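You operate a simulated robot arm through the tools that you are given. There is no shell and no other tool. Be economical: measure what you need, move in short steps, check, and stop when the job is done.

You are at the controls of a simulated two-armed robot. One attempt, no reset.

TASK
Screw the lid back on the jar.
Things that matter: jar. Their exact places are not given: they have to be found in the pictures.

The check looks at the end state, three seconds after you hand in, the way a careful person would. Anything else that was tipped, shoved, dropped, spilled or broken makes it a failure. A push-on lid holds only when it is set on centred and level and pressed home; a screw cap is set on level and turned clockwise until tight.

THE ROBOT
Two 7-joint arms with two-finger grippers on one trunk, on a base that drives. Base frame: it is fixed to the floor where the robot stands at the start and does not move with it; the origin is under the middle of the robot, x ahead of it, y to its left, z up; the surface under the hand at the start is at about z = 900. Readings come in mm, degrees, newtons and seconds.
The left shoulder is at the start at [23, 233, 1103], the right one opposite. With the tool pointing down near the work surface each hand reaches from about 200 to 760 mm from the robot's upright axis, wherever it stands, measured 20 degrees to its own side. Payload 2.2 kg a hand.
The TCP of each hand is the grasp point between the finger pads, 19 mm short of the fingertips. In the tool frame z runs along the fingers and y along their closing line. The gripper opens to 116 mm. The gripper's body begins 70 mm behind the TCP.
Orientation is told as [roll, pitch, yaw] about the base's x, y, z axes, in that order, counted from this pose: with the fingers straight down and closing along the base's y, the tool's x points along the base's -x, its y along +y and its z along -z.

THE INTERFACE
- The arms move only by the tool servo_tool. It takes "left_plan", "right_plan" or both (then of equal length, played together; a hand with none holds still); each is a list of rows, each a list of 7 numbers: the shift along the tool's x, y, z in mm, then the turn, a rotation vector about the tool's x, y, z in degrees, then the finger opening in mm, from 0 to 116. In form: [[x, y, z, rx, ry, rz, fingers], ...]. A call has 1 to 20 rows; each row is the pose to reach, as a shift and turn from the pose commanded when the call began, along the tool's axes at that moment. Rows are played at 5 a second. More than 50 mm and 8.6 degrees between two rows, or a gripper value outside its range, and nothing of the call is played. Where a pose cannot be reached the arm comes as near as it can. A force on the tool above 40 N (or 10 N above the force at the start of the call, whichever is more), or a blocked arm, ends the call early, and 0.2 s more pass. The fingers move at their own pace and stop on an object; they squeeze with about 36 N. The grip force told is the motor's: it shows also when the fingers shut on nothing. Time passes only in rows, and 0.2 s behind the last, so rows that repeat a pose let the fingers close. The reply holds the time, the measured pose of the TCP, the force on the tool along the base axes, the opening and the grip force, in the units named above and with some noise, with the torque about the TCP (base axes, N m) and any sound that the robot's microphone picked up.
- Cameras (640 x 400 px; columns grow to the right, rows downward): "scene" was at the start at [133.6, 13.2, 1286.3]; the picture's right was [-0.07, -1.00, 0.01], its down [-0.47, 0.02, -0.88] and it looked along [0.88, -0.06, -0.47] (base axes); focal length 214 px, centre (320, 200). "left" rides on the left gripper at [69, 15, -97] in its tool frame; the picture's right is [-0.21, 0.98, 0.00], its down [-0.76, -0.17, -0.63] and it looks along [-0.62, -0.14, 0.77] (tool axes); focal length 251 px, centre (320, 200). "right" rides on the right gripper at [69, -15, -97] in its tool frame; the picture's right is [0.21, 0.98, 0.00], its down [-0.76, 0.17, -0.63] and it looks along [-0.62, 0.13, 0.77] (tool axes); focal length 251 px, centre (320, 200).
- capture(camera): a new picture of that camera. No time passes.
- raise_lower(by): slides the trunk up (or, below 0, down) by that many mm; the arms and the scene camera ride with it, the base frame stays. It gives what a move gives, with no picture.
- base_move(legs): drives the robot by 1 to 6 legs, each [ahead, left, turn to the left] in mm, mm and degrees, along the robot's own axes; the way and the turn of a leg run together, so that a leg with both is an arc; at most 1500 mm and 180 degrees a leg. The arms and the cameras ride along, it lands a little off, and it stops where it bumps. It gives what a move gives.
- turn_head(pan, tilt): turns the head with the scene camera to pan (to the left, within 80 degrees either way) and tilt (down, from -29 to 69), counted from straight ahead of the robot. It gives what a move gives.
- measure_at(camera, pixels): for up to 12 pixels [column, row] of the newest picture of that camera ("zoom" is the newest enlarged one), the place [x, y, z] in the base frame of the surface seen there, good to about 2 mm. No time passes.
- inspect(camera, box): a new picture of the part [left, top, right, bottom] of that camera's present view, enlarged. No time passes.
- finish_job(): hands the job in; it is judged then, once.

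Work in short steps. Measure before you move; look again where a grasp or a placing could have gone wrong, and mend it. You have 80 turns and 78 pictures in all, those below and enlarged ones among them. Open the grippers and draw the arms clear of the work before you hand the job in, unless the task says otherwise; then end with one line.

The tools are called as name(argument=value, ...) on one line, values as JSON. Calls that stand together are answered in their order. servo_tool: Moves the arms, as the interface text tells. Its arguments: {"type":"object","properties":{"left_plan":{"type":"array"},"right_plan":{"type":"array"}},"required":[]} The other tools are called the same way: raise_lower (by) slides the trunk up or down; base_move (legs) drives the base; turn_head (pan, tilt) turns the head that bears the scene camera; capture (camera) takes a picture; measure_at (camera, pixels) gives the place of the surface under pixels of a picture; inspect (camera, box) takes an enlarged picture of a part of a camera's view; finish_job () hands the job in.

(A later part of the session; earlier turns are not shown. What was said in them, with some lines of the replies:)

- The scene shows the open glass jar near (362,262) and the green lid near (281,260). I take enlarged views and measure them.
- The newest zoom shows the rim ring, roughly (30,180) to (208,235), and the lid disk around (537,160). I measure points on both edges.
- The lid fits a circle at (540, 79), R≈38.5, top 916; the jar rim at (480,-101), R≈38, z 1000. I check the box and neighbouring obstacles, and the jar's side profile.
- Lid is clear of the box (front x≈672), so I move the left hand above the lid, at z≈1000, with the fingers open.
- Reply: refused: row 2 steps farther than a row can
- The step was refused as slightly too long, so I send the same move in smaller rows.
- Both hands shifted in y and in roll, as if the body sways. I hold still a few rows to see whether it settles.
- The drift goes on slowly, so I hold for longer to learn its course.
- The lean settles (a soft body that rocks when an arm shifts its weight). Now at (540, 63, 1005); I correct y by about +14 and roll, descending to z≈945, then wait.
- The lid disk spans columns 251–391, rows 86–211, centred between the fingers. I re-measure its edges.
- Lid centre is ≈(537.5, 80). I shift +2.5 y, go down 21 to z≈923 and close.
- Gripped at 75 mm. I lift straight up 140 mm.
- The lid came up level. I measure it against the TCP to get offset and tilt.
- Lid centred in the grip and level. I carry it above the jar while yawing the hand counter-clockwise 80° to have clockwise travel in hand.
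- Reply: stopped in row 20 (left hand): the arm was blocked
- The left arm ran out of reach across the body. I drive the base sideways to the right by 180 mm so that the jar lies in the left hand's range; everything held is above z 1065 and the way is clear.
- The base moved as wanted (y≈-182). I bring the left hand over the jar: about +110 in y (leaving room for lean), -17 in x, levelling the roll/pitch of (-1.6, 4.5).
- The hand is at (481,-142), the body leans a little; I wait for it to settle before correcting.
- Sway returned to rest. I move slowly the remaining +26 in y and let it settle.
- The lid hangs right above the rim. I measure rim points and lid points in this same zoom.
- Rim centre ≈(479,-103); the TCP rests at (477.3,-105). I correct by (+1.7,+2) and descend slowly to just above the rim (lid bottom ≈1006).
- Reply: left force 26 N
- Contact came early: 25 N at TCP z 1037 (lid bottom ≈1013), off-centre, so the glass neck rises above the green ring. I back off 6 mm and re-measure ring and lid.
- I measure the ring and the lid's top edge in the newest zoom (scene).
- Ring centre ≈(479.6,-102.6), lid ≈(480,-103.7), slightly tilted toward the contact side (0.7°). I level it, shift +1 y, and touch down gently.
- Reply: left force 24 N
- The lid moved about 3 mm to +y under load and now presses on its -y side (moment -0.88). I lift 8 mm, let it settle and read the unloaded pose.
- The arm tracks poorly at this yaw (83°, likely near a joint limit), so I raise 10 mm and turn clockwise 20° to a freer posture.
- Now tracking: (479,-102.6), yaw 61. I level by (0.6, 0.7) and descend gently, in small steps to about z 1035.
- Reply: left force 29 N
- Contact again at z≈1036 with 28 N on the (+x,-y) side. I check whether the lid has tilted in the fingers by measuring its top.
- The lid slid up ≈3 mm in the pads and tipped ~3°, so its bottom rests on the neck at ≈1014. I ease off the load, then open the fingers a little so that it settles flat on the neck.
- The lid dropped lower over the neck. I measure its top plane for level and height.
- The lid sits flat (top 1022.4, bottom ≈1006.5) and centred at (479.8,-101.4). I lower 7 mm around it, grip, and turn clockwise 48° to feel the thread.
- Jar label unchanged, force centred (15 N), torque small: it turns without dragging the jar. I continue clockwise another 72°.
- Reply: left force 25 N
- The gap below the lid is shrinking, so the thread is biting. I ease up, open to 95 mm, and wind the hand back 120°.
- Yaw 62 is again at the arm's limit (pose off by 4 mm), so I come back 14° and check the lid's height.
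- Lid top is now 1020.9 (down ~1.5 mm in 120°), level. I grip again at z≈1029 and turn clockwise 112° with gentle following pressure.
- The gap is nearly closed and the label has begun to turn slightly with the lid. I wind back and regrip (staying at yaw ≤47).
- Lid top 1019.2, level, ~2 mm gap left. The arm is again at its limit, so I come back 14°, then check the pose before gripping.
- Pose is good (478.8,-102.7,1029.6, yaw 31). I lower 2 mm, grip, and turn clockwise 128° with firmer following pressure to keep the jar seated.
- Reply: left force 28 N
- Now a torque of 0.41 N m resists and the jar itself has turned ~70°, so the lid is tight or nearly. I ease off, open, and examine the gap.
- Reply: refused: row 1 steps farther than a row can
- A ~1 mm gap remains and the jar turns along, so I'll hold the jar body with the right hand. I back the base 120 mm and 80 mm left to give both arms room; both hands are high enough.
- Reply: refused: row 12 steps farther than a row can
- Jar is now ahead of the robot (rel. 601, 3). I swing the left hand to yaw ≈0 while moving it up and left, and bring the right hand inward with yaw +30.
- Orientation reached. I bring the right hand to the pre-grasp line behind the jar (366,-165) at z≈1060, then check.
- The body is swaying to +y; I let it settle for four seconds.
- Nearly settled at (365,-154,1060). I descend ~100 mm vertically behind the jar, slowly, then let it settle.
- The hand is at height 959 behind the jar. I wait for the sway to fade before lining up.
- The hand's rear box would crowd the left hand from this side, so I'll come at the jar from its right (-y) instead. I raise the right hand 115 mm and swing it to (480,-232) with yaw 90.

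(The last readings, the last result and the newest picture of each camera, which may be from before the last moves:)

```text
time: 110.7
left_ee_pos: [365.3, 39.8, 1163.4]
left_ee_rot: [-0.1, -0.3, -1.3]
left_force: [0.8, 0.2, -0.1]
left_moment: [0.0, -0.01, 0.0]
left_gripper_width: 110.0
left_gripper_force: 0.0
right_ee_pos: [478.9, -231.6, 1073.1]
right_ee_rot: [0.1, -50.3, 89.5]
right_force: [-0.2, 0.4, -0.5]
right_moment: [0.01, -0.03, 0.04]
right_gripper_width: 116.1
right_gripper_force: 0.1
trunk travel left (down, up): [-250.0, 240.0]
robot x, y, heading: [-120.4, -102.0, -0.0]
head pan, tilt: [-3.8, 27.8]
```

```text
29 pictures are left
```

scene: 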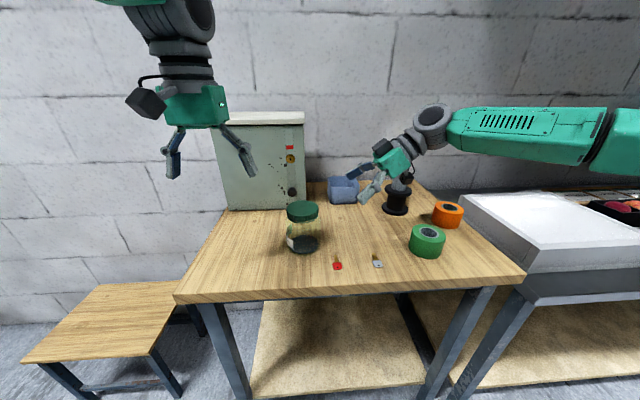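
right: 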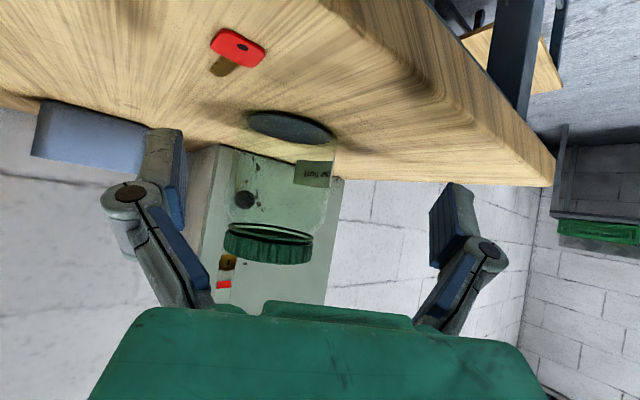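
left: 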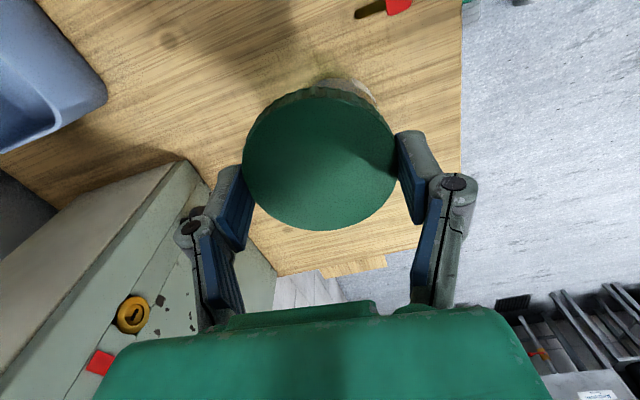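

Precise arrival. I approach diagonally along the finger axis so that nothing passes low over the tapes: first ~105 mm, then check alignment.

servo_tool(right_plan=[[4, 0, 9, 0, 0, 0, 116], [8, 0, 18, 0, 0, 0, 116], [12, -1, 28, 0, 0, 0, 116], [16, -1, 38, 0, 0, 0, 116], [18.5, -1, 48, 0, 0, 0, 116], [18.5, -1, 60, 0, 0, 0, 116], [18.5, -1, 72, 0, 0, 0, 116], [18.5, -1, 84, 0, 0, 0, 116], [18.5, -1, 95, 0, 0, 0, 116], [18.5, -1, 103, 0, 0, 0, 116], [18.5, -1, 103, 0, 0, 0, 116], [18.5, -1, 103, 0, 0, 0, 116], [18.5, -1, 103, 0, 0, 0, 116], [18.5, -1, 103, 0, 0, 0, 116], [18.5, -1, 103, 0, 0, 0, 116], [18.5, -1, 103, 0, 0, 0, 116], [18.5, -1, 103, 0, 0, 0, 116], [18.5, -1, 103, 0, 0, 0, 116]])

capture(camera="right")

measure_at(camera="right", pixels=[[300, 130], [250, 130], [340, 130], [300, 100]])

```text
time: 114.5
left_ee_pos: [363.9, 40.5, 1163.1]
left_ee_rot: [-0.2, -0.1, -1.3]
left_force: [0.5, 0.3, 0.3]
left_moment: [0.0, -0.01, 0.0]
left_gripper_width: 110.3
left_gripper_force: 0.1
right_ee_pos: [480.4, -165.6, 994.1]
right_ee_rot: [0.2, -50.3, 89.4]
right_force: [-0.5, -0.1, -0.1]
right_moment: [0.0, 0.0, 0.04]
right_gripper_width: 116.1
right_gripper_force: 0.1
trunk travel left (down, up): [-250.0, 240.0]
robot x, y, heading: [-119.7, -104.6, -0.3]
head pan, tilt: [-3.8, 27.8]
```

```text
28 pictures are left
```

right: 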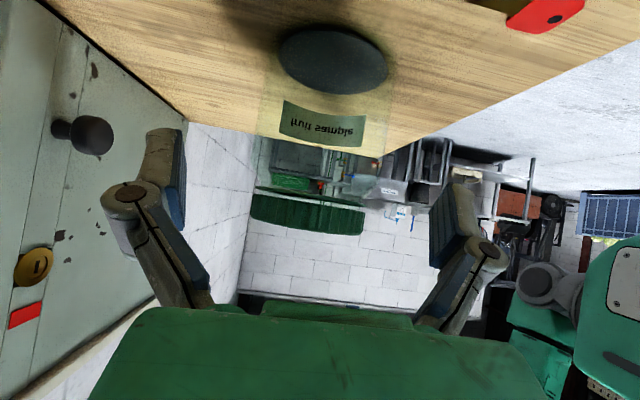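

```text
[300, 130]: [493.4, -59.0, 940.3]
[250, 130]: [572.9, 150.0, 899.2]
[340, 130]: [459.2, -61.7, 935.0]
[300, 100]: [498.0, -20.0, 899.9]
```

The jar lies centred between the pads (lid columns 250–364, pads at 185 and 430). I advance 70 mm more along the fingers and close on the jar body.

servo_tool(right_plan=[[0, 0, 10, 0, 0, 0, 116], [0, 0, 20, 0, 0, 0, 116], [0, 0, 30, 0, 0, 0, 116], [0, 0, 40, 0, 0, 0, 116], [0, 0, 50, 0, 0, 0, 116], [0, 0, 60, 0, 0, 0, 116], [0, 0, 70, 0, 0, 0, 116], [0, 0, 70, 0, 0, 0, 116], [0, 0, 70, 0, 0, 0, 116], [0, 0, 70, 0, 0, 0, 116], [0, 0, 70, 0, 0, 0, 116], [0, 0, 70, 0, 0, 0, 116]])

inspect(camera="scene", box=[260, 150, 420, 270])

```text
time: 117.1
left_ee_pos: [365.0, 40.6, 1162.8]
left_ee_rot: [-0.1, -0.2, -1.3]
left_force: [-0.2, -0.2, 0.6]
left_moment: [0.02, 0.0, -0.02]
left_gripper_width: 110.2
left_gripper_force: 0.0
right_ee_pos: [481.4, -111.3, 949.9]
right_ee_rot: [0.0, -50.3, 89.5]
right_force: [-0.1, -0.2, -0.4]
right_moment: [-0.03, 0.01, 0.01]
right_gripper_width: 116.1
right_gripper_force: 0.0
trunk travel left (down, up): [-250.0, 240.0]
robot x, y, heading: [-119.9, -105.5, -0.4]
head pan, tilt: [-3.8, 27.8]
```

```text
3.33 times, centred on (340, 210) of scene
```

zoom: 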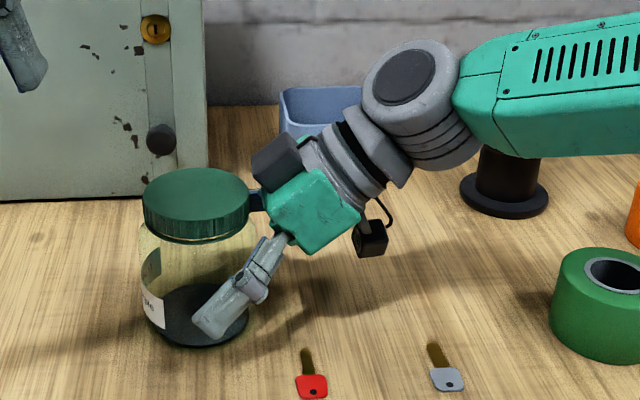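

Hand is in place around the jar body, clear of everything. I close the right fingers.

servo_tool(right_plan=[[0, 0, 0, 0, 0, 0, 108], [0, 0, 0, 0, 0, 0, 100], [0, 0, 0, 0, 0, 0, 94], [0, 0, 0, 0, 0, 0, 88], [0, 0, 0, 0, 0, 0, 80], [0, 0, 0, 0, 0, 0, 80]])

capture(camera="right")

```text
time: 118.5
left_ee_pos: [364.2, 39.8, 1162.0]
left_ee_rot: [-0.2, -0.2, -1.3]
left_force: [0.7, 0.6, 0.5]
left_moment: [0.02, 0.02, -0.02]
left_gripper_width: 110.1
left_gripper_force: 0.0
right_ee_pos: [482.3, -111.6, 950.0]
right_ee_rot: [0.1, -50.3, 89.4]
right_force: [-0.5, 0.0, 1.8]
right_moment: [0.05, 0.11, 0.06]
right_gripper_width: 88.9
right_gripper_force: 36.2
trunk travel left (down, up): [-250.0, 240.0]
robot x, y, heading: [-123.0, -106.6, -0.2]
head pan, tilt: [-3.8, 27.8]
```

```text
26 pictures are left
```

right: 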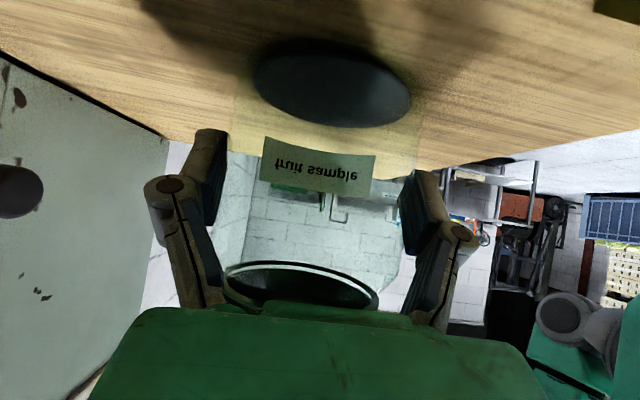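

Jar is firmly held at 88.9 mm. To avoid dragging it while the left arm moves (body sway), I reopen the right fingers for now and carry the left hand slowly to above the lid with yaw ≈-50.

servo_tool(left_plan=[[0, 0, 0, 0, 0, 0, 110], [-4, -5, 0, 0, 0, 2, 110], [-10, -12, 0, 0, 0, 5, 110], [-18, -22, 0, 0, 0, 8, 110], [-26, -32, 0, 0, 0, 11, 110], [-34, -42, 0, 0, 0, 14, 110], [-42, -52, 0, 0, 0, 17, 110], [-50, -62, 0, 0, 0, 20, 110], [-58, -72, 0, 0, 0, 23, 110], [-66, -82, 0, 0, 0, 26, 110], [-74, -92, 0, 0, 0, 30, 110], [-82, -102, 0, 0, 0, 34, 110], [-90, -112, 0, 0, 0, 38, 110], [-98, -122, 0, 0, 0, 42, 110], [-106, -131, 0, 0, 0, 46, 110], [-112, -137, 0, 0, 0, 49, 110], [-116, -141, 0, 0, 0, 49, 110], [-116, -142, 0, 0, 0, 49, 110], [-116, -142, 0, 0, 0, 49, 110], [-116, -142, 0, 0, 0, 49, 110]], right_plan=[[0, 0, 0, 0, 0, 0, 116], [0, 0, 0, 0, 0, 0, 116], [0, 0, 0, 0, 0, 0, 116], [0, 0, 0, 0, 0, 0, 116], [0, 0, 0, 0, 0, 0, 116], [0, 0, 0, 0, 0, 0, 116], [0, 0, 0, 0, 0, 0, 116], [0, 0, 0, 0, 0, 0, 116], [0, 0, 0, 0, 0, 0, 116], [0, 0, 0, 0, 0, 0, 116], [0, 0, 0, 0, 0, 0, 116], [0, 0, 0, 0, 0, 0, 116], [0, 0, 0, 0, 0, 0, 116], [0, 0, 0, 0, 0, 0, 116], [0, 0, 0, 0, 0, 0, 116], [0, 0, 0, 0, 0, 0, 116], [0, 0, 0, 0, 0, 0, 116], [0, 0, 0, 0, 0, 0, 116], [0, 0, 0, 0, 0, 0, 116], [0, 0, 0, 0, 0, 0, 116]])

servo_tool(left_plan=[[0, 0, 0, 0, 0, 0, 110], [0, 0, 0, 0, 0, 0, 110], [0, 0, 0, 0, 0, 0, 110], [0, 0, 0, 0, 0, 0, 110], [0, 0, 0, 0, 0, 0, 110], [0, 0, 0, 0, 0, 0, 110], [0, 0, 0, 0, 0, 0, 110], [0, 0, 0, 0, 0, 0, 110], [0, 0, 0, 0, 0, 0, 110], [0, 0, 0, 0, 0, 0, 110]])

inspect(camera="scene", box=[240, 120, 400, 260])

```text
time: 122.7
left_ee_pos: [480.4, -105.4, 1164.5]
left_ee_rot: [0.1, -0.3, -50.3]
left_force: [0.9, 0.2, 0.1]
left_moment: [0.02, -0.01, 0.01]
left_gripper_width: 110.2
left_gripper_force: 0.1
right_ee_pos: [482.7, -111.1, 949.2]
right_ee_rot: [0.2, -50.3, 89.6]
right_force: [-0.1, 0.2, 0.4]
right_moment: [0.01, 0.03, 0.01]
right_gripper_width: 116.1
right_gripper_force: 0.0
trunk travel left (down, up): [-250.0, 240.0]
robot x, y, heading: [-117.9, -104.1, -0.1]
head pan, tilt: [-3.8, 27.8]
```

```text
time: 124.9
left_ee_pos: [480.2, -107.1, 1165.4]
left_ee_rot: [0.0, -0.3, -50.2]
left_force: [0.5, 0.1, 0.4]
left_moment: [0.01, -0.03, 0.01]
left_gripper_width: 110.0
left_gripper_force: 0.1
right_ee_pos: [481.6, -111.5, 949.2]
right_ee_rot: [0.1, -50.4, 89.5]
right_force: [0.6, -0.3, -0.2]
right_moment: [0.02, -0.01, 0.0]
right_gripper_width: 116.0
right_gripper_force: 0.0
trunk travel left (down, up): [-250.0, 240.0]
robot x, y, heading: [-118.0, -105.7, -0.2]
head pan, tilt: [-3.8, 27.8]
```

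```text
2.86 times, centred on (320, 190) of scene
```

zoom: 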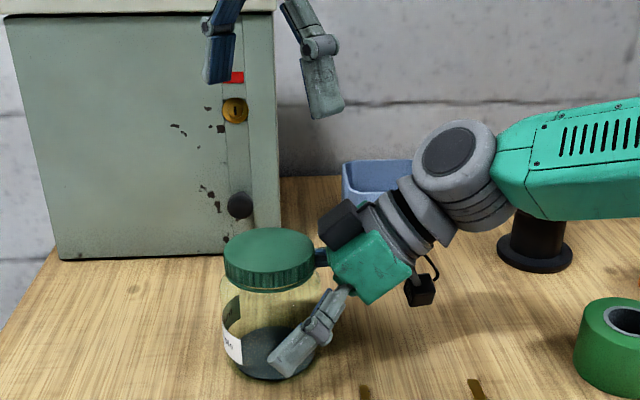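

Hardly any sway this time. I look down with the left camera to get the lid centre.

capture(camera="left")

```text
24 pictures are left
```

left: 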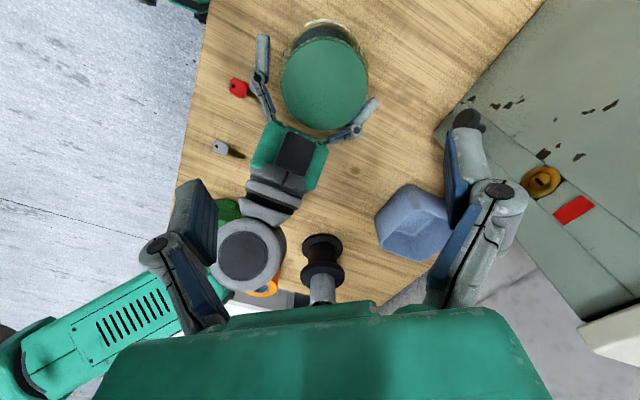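

The lid disk is centred near (324,83), spanning 282–368 by 38–130. I measure its edge points.

measure_at(camera="left", pixels=[[285, 83], [365, 83], [324, 42], [324, 126], [295, 55], [353, 55], [295, 112], [353, 112], [324, 83], [295, 152]])

```text
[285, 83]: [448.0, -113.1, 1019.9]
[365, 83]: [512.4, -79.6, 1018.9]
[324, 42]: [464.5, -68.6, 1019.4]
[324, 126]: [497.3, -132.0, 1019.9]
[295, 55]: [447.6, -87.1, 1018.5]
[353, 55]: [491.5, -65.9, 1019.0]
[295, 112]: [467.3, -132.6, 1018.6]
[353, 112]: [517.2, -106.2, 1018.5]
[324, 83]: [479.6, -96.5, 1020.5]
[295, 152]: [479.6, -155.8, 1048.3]
```

Lid centre ≈(481,-99.8), top 1019. I centre on it, turn to yaw -60 (finger farther from the right palm), and descend slowly to z≈1045.

servo_tool(left_plan=[[1, 1, 4, 0, 0, 2, 98], [2, 2, 12, 0, 0, 4, 98], [3, 3, 22, 0, 0, 6, 98], [4, 4, 32, 0, 0, 8, 98], [5, 5, 42, 0, 0, 10, 98], [5, 5.4, 52, 0, 0, 10, 98], [5, 5.4, 62, 0, 0, 10, 98], [5, 5.4, 72, 0, 0, 10, 98], [5, 5.4, 82, 0, 0, 10, 98], [5, 5.4, 92, 0, 0, 10, 98], [5, 5.4, 102, 0, 0, 10, 98], [5, 5.4, 112, 0, 0, 10, 98], [5, 5.4, 118, 0, 0, 10, 98], [5, 5.4, 120, 0, 0, 10, 98], [5, 5.4, 120, 0, 0, 10, 98], [5, 5.4, 120, 0, 0, 10, 98], [5, 5.4, 120, 0, 0, 10, 98], [5, 5.4, 120, 0, 0, 10, 98]])

capture(camera="left")

inspect(camera="scene", box=[260, 140, 380, 250])

```text
time: 128.7
left_ee_pos: [479.9, -98.9, 1043.7]
left_ee_rot: [0.2, -0.3, -60.3]
left_force: [-0.5, 1.0, -0.1]
left_moment: [0.01, 0.02, 0.01]
left_gripper_width: 98.0
left_gripper_force: 0.0
right_ee_pos: [480.7, -111.5, 949.2]
right_ee_rot: [0.0, -50.4, 89.5]
right_force: [0.0, 0.0, -0.3]
right_moment: [0.01, 0.0, -0.01]
right_gripper_width: 116.3
right_gripper_force: 0.0
trunk travel left (down, up): [-250.0, 240.0]
robot x, y, heading: [-117.8, -105.5, -0.4]
head pan, tilt: [-3.8, 27.8]
```

```text
23 pictures are left
```

left: 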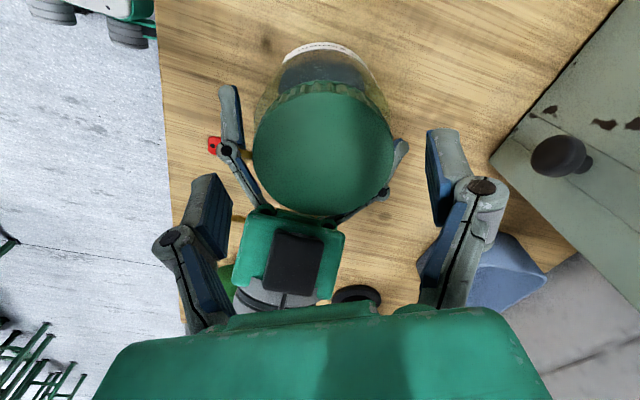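

```text
3.64 times, centred on (320, 195) of scene
```

zoom: 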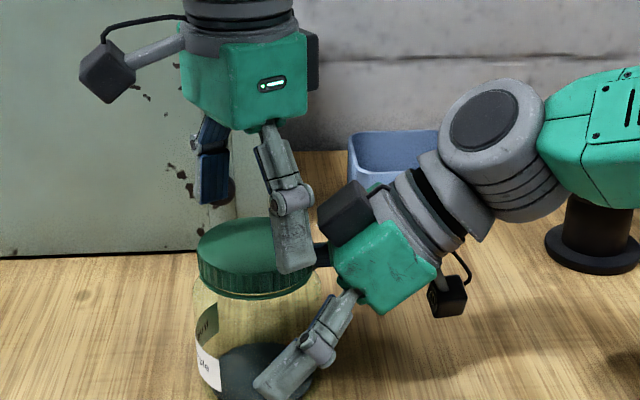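

All clear. I lower 16.5 mm around the lid and close the left fingers, then the right ones on the jar.

servo_tool(left_plan=[[0, 0, 4, 0, 0, 0, 98], [0, 0, 9, 0, 0, 0, 98], [0, 0, 13, 0, 0, 0, 98], [0, 0, 16.5, 0, 0, 0, 98], [0, 0, 16.5, 0, 0, 0, 98], [0, 0, 16.5, 0, 0, 0, 88], [0, 0, 16.5, 0, 0, 0, 78], [0, 0, 16.5, 0, 0, 0, 70], [0, 0, 16.5, 0, 0, 0, 70], [0, 0, 16.5, 0, 0, 0, 70], [0, 0, 16.5, 0, 0, 0, 70], [0, 0, 16.5, 0, 0, 0, 70], [0, 0, 16.5, 0, 0, 0, 70], [0, 0, 16.5, 0, 0, 0, 70]], right_plan=[[0, 0, 0, 0, 0, 0, 116], [0, 0, 0, 0, 0, 0, 116], [0, 0, 0, 0, 0, 0, 116], [0, 0, 0, 0, 0, 0, 116], [0, 0, 0, 0, 0, 0, 116], [0, 0, 0, 0, 0, 0, 116], [0, 0, 0, 0, 0, 0, 116], [0, 0, 0, 0, 0, 0, 116], [0, 0, 0, 0, 0, 0, 108], [0, 0, 0, 0, 0, 0, 100], [0, 0, 0, 0, 0, 0, 94], [0, 0, 0, 0, 0, 0, 86], [0, 0, 0, 0, 0, 0, 78], [0, 0, 0, 0, 0, 0, 78]])

inspect(camera="scene", box=[260, 140, 380, 250])

```text
time: 131.7
left_ee_pos: [479.9, -97.9, 1027.2]
left_ee_rot: [0.0, -0.3, -60.3]
left_force: [4.3, 1.6, 0.9]
left_moment: [0.05, -0.21, 0.01]
left_gripper_width: 75.7
left_gripper_force: 36.1
right_ee_pos: [481.7, -111.7, 949.8]
right_ee_rot: [0.0, -50.3, 89.5]
right_force: [-6.3, -1.2, 2.6]
right_moment: [0.1, -0.04, 0.05]
right_gripper_width: 89.1
right_gripper_force: 35.9
trunk travel left (down, up): [-250.0, 240.0]
robot x, y, heading: [-119.7, -103.6, -0.5]
head pan, tilt: [-3.8, 27.8]
```

```text
3.64 times, centred on (320, 195) of scene
```

zoom: 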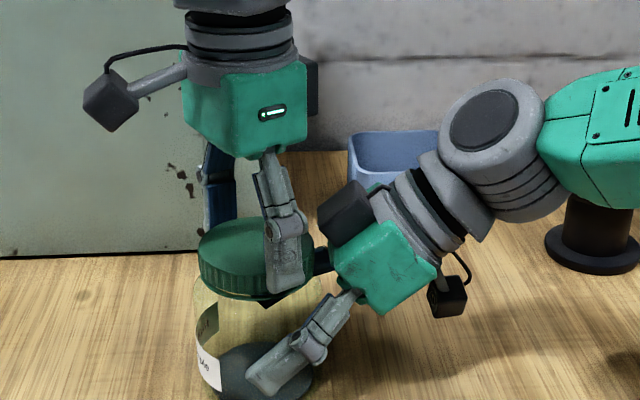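

Both hands grip: lid at 75.7, jar at 89. I turn the lid clockwise in small steps (4° a row, 40°) and watch the torque.

servo_tool(left_plan=[[0, 0, 0.5, 0, 0, 4, 70], [0, 0, 0.5, 0, 0, 8, 70], [0, 0, 0.6, 0, 0, 12, 70], [0, 0, 0.6, 0, 0, 16, 70], [0, 0, 0.7, 0, 0, 20, 70], [0, 0, 0.7, 0, 0, 24, 70], [0, 0, 0.8, 0, 0, 28, 70], [0, 0, 0.8, 0, 0, 32, 70], [0, 0, 0.9, 0, 0, 36, 70], [0, 0, 0.9, 0, 0, 40, 70]])

inspect(camera="scene", box=[260, 140, 380, 250])

```text
time: 133.9
left_ee_pos: [480.2, -98.5, 1028.1]
left_ee_rot: [0.3, -0.2, -100.3]
left_force: [22.0, 9.1, 1.8]
left_moment: [0.17, -0.35, 2.06]
left_gripper_width: 75.0
left_gripper_force: 36.3
right_ee_pos: [480.6, -111.2, 948.8]
right_ee_rot: [0.2, -50.3, 89.6]
right_force: [-20.6, -12.1, 5.0]
right_moment: [0.33, -1.25, -1.76]
right_gripper_width: 87.7
right_gripper_force: 35.9
trunk travel left (down, up): [-250.0, 240.0]
robot x, y, heading: [-116.8, -104.2, -0.3]
head pan, tilt: [-3.8, 27.8]
```

```text
3.64 times, centred on (320, 195) of scene
```

zoom: 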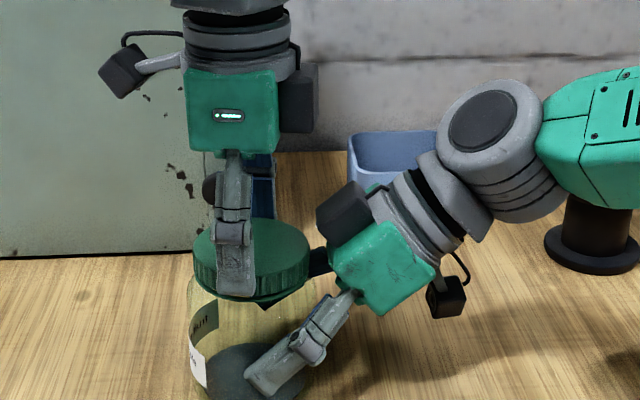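

Torque rose to 2.06 N m: the lid is hard tight. I open the left fingers while the right holds the jar, then lift the left hand straight up.

servo_tool(left_plan=[[0, 0, 0, 0, 0, 0, 80], [0, 0, 0, 0, 0, 0, 90], [0, 0, 0, 0, 0, 0, 96], [0, 0, -5, 0, 0, 0, 98], [0, 0, -15, 0, 0, 0, 98], [0, 0, -28, 0, 0, 0, 98], [0, 0, -42, 0, 0, 0, 98], [0, 0, -58, 0, 0, 0, 98], [0, 0, -74, 0, 0, 0, 98], [0, 0, -90, 0, 0, 0, 98], [0, 0, -106, 0, 0, 0, 98], [0, 0, -120, 0, 0, 0, 98], [0, 0, -130, 0, 0, 0, 98], [0, 0, -130, 0, 0, 0, 98]])

inspect(camera="scene", box=[270, 180, 350, 260])

measure_at(camera="zoom", pixels=[[270, 130], [200, 150], [320, 150], [250, 170], [260, 110]])

```text
time: 136.9
left_ee_pos: [478.8, -99.5, 1157.6]
left_ee_rot: [0.1, -0.2, -100.3]
left_force: [0.4, -0.2, -0.3]
left_moment: [-0.03, 0.0, 0.01]
left_gripper_width: 98.2
left_gripper_force: 0.0
right_ee_pos: [482.3, -111.2, 949.9]
right_ee_rot: [0.2, -50.4, 89.5]
right_force: [-0.2, -0.7, 2.5]
right_moment: [-0.07, 0.05, -0.02]
right_gripper_width: 87.5
right_gripper_force: 36.1
trunk travel left (down, up): [-250.0, 240.0]
robot x, y, heading: [-122.0, -109.1, -0.5]
head pan, tilt: [-3.8, 27.8]
```

```text
5.00 times, centred on (310, 220) of scene
```

zoom: 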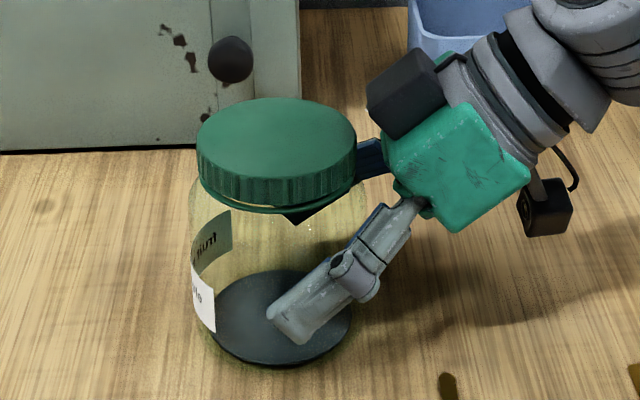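

```text
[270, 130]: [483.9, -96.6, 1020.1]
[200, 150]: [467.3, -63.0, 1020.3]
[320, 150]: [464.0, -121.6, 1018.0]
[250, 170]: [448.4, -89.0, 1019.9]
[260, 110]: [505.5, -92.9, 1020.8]
```

Lid is seated level with the gap closed. I open the right fingers and withdraw along the approach line.

servo_tool(right_plan=[[0, 0, 0, 0, 0, 0, 95], [0, 0, 0, 0, 0, 0, 105], [0, 0, 0, 0, 0, 0, 116], [0, 0, 0, 0, 0, 0, 116], [0, 0, -8, 0, 0, 0, 116], [0, 0, -20, 0, 0, 0, 116], [0, 0, -34, 0, 0, 0, 116], [0, 0, -50, 0, 0, 0, 116], [0, 0, -66, 0, 0, 0, 116], [0, 0, -82, 0, 0, 0, 116], [0, 0, -98, 0, 0, 0, 116], [0, 0, -114, 0, 0, 0, 116], [0, 0, -130, 0, 0, 0, 116], [-15, 0, -143, 0, 0, 0, 116], [-30, 0, -155, 0, 0, 0, 116], [-45, 0, -167, 0, 0, 0, 116], [-55, 0, -175, 0, 0, 0, 116], [-55, 0, -175, 0, 0, 0, 116]])

inspect(camera="scene", box=[270, 180, 350, 260])

capture(camera="scene")

```text
time: 140.7
left_ee_pos: [479.2, -98.2, 1155.8]
left_ee_rot: [0.1, -0.3, -100.4]
left_force: [-0.5, 0.4, -0.1]
left_moment: [-0.02, -0.03, 0.0]
left_gripper_width: 97.9
left_gripper_force: 0.0
right_ee_pos: [480.2, -210.7, 1104.5]
right_ee_rot: [0.1, -50.5, 89.3]
right_force: [0.5, -0.1, -0.9]
right_moment: [0.0, -0.01, 0.02]
right_gripper_width: 116.1
right_gripper_force: 0.0
trunk travel left (down, up): [-250.0, 240.0]
robot x, y, heading: [-120.9, -101.9, -0.1]
head pan, tilt: [-3.8, 27.8]
```

```text
5.00 times, centred on (310, 220) of scene
```

zoom: 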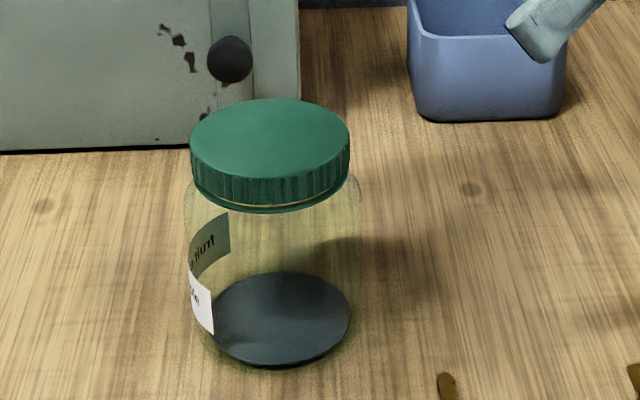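

```text
17 pictures are left
```

scene: 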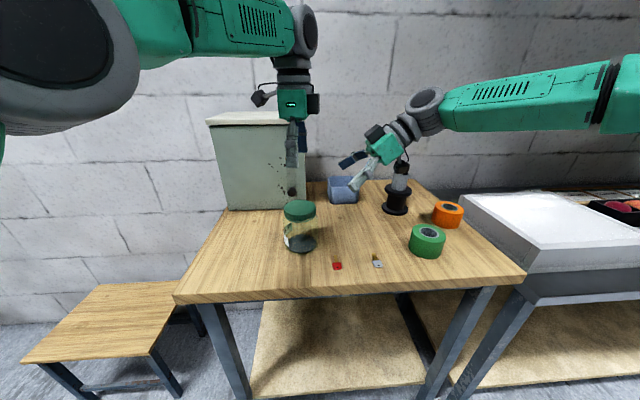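

Jar stands upright with the lid level and tight, everything else in place. I draw both hands further away.

servo_tool(left_plan=[[4, 0, -8, 0, 0, 0, 98], [12, 0, -18, 0, 0, 0, 98], [22, 0, -28, 0, 0, 0, 98], [34, 0, -36, 0, 0, 0, 98], [46, 0, -40, 0, 0, 0, 98], [58, 0, -40, 0, 0, 0, 98], [70, 0, -40, 0, 0, 0, 98], [82, 0, -40, 0, 0, 0, 98], [94, 0, -40, 0, 0, 0, 98], [100, 0, -40, 0, 0, 0, 98], [100, 0, -40, 0, 0, 0, 98], [100, 0, -40, 0, 0, 0, 98]], right_plan=[[0, 0, -4, 0, 0, 0, 116], [-4, 0, -12, 0, 0, 0, 116], [-8, 0, -22, 0, 0, 0, 116], [-12, 0, -32, 0, 0, 0, 116], [-16, 0, -42, 0, 0, 0, 116], [-20, 0, -50, 0, 0, 0, 116], [-20, 0, -50, 0, 0, 0, 116], [-20, 0, -50, 0, 0, 0, 116], [-20, 0, -50, 0, 0, 0, 116], [-20, 0, -50, 0, 0, 0, 116], [-20, 0, -50, 0, 0, 0, 116], [-20, 0, -50, 0, 0, 0, 116]])

capture(camera="scene")

```text
time: 143.3
left_ee_pos: [497.3, -0.5, 1197.4]
left_ee_rot: [0.2, -0.1, -100.3]
left_force: [-0.5, 0.1, -0.3]
left_moment: [-0.01, 0.0, 0.01]
left_gripper_width: 98.0
left_gripper_force: 0.0
right_ee_pos: [480.9, -235.3, 1152.4]
right_ee_rot: [0.1, -50.4, 89.5]
right_force: [0.0, -1.1, -0.1]
right_moment: [0.0, -0.02, -0.02]
right_gripper_width: 115.8
right_gripper_force: 0.1
trunk travel left (down, up): [-250.0, 240.0]
robot x, y, heading: [-120.8, -104.8, -0.5]
head pan, tilt: [-3.8, 27.8]
```

```text
16 pictures are left
```

scene: 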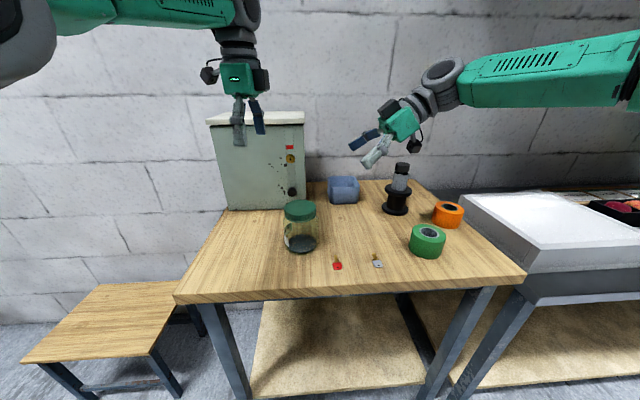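

The jar at (300,226) is upright with the lid on, the hands are open and clear, and nothing else has moved. I hand the job in.

finish_job()

```text
The job is handed in.
```

The lid is screwed onto the jar, level and tightened to about 2 N m, though a sliver of gap (about 1 mm) still shows under its edge; the jar stands upright, turned on the spot from its starting angle, and both hands are open and clear.
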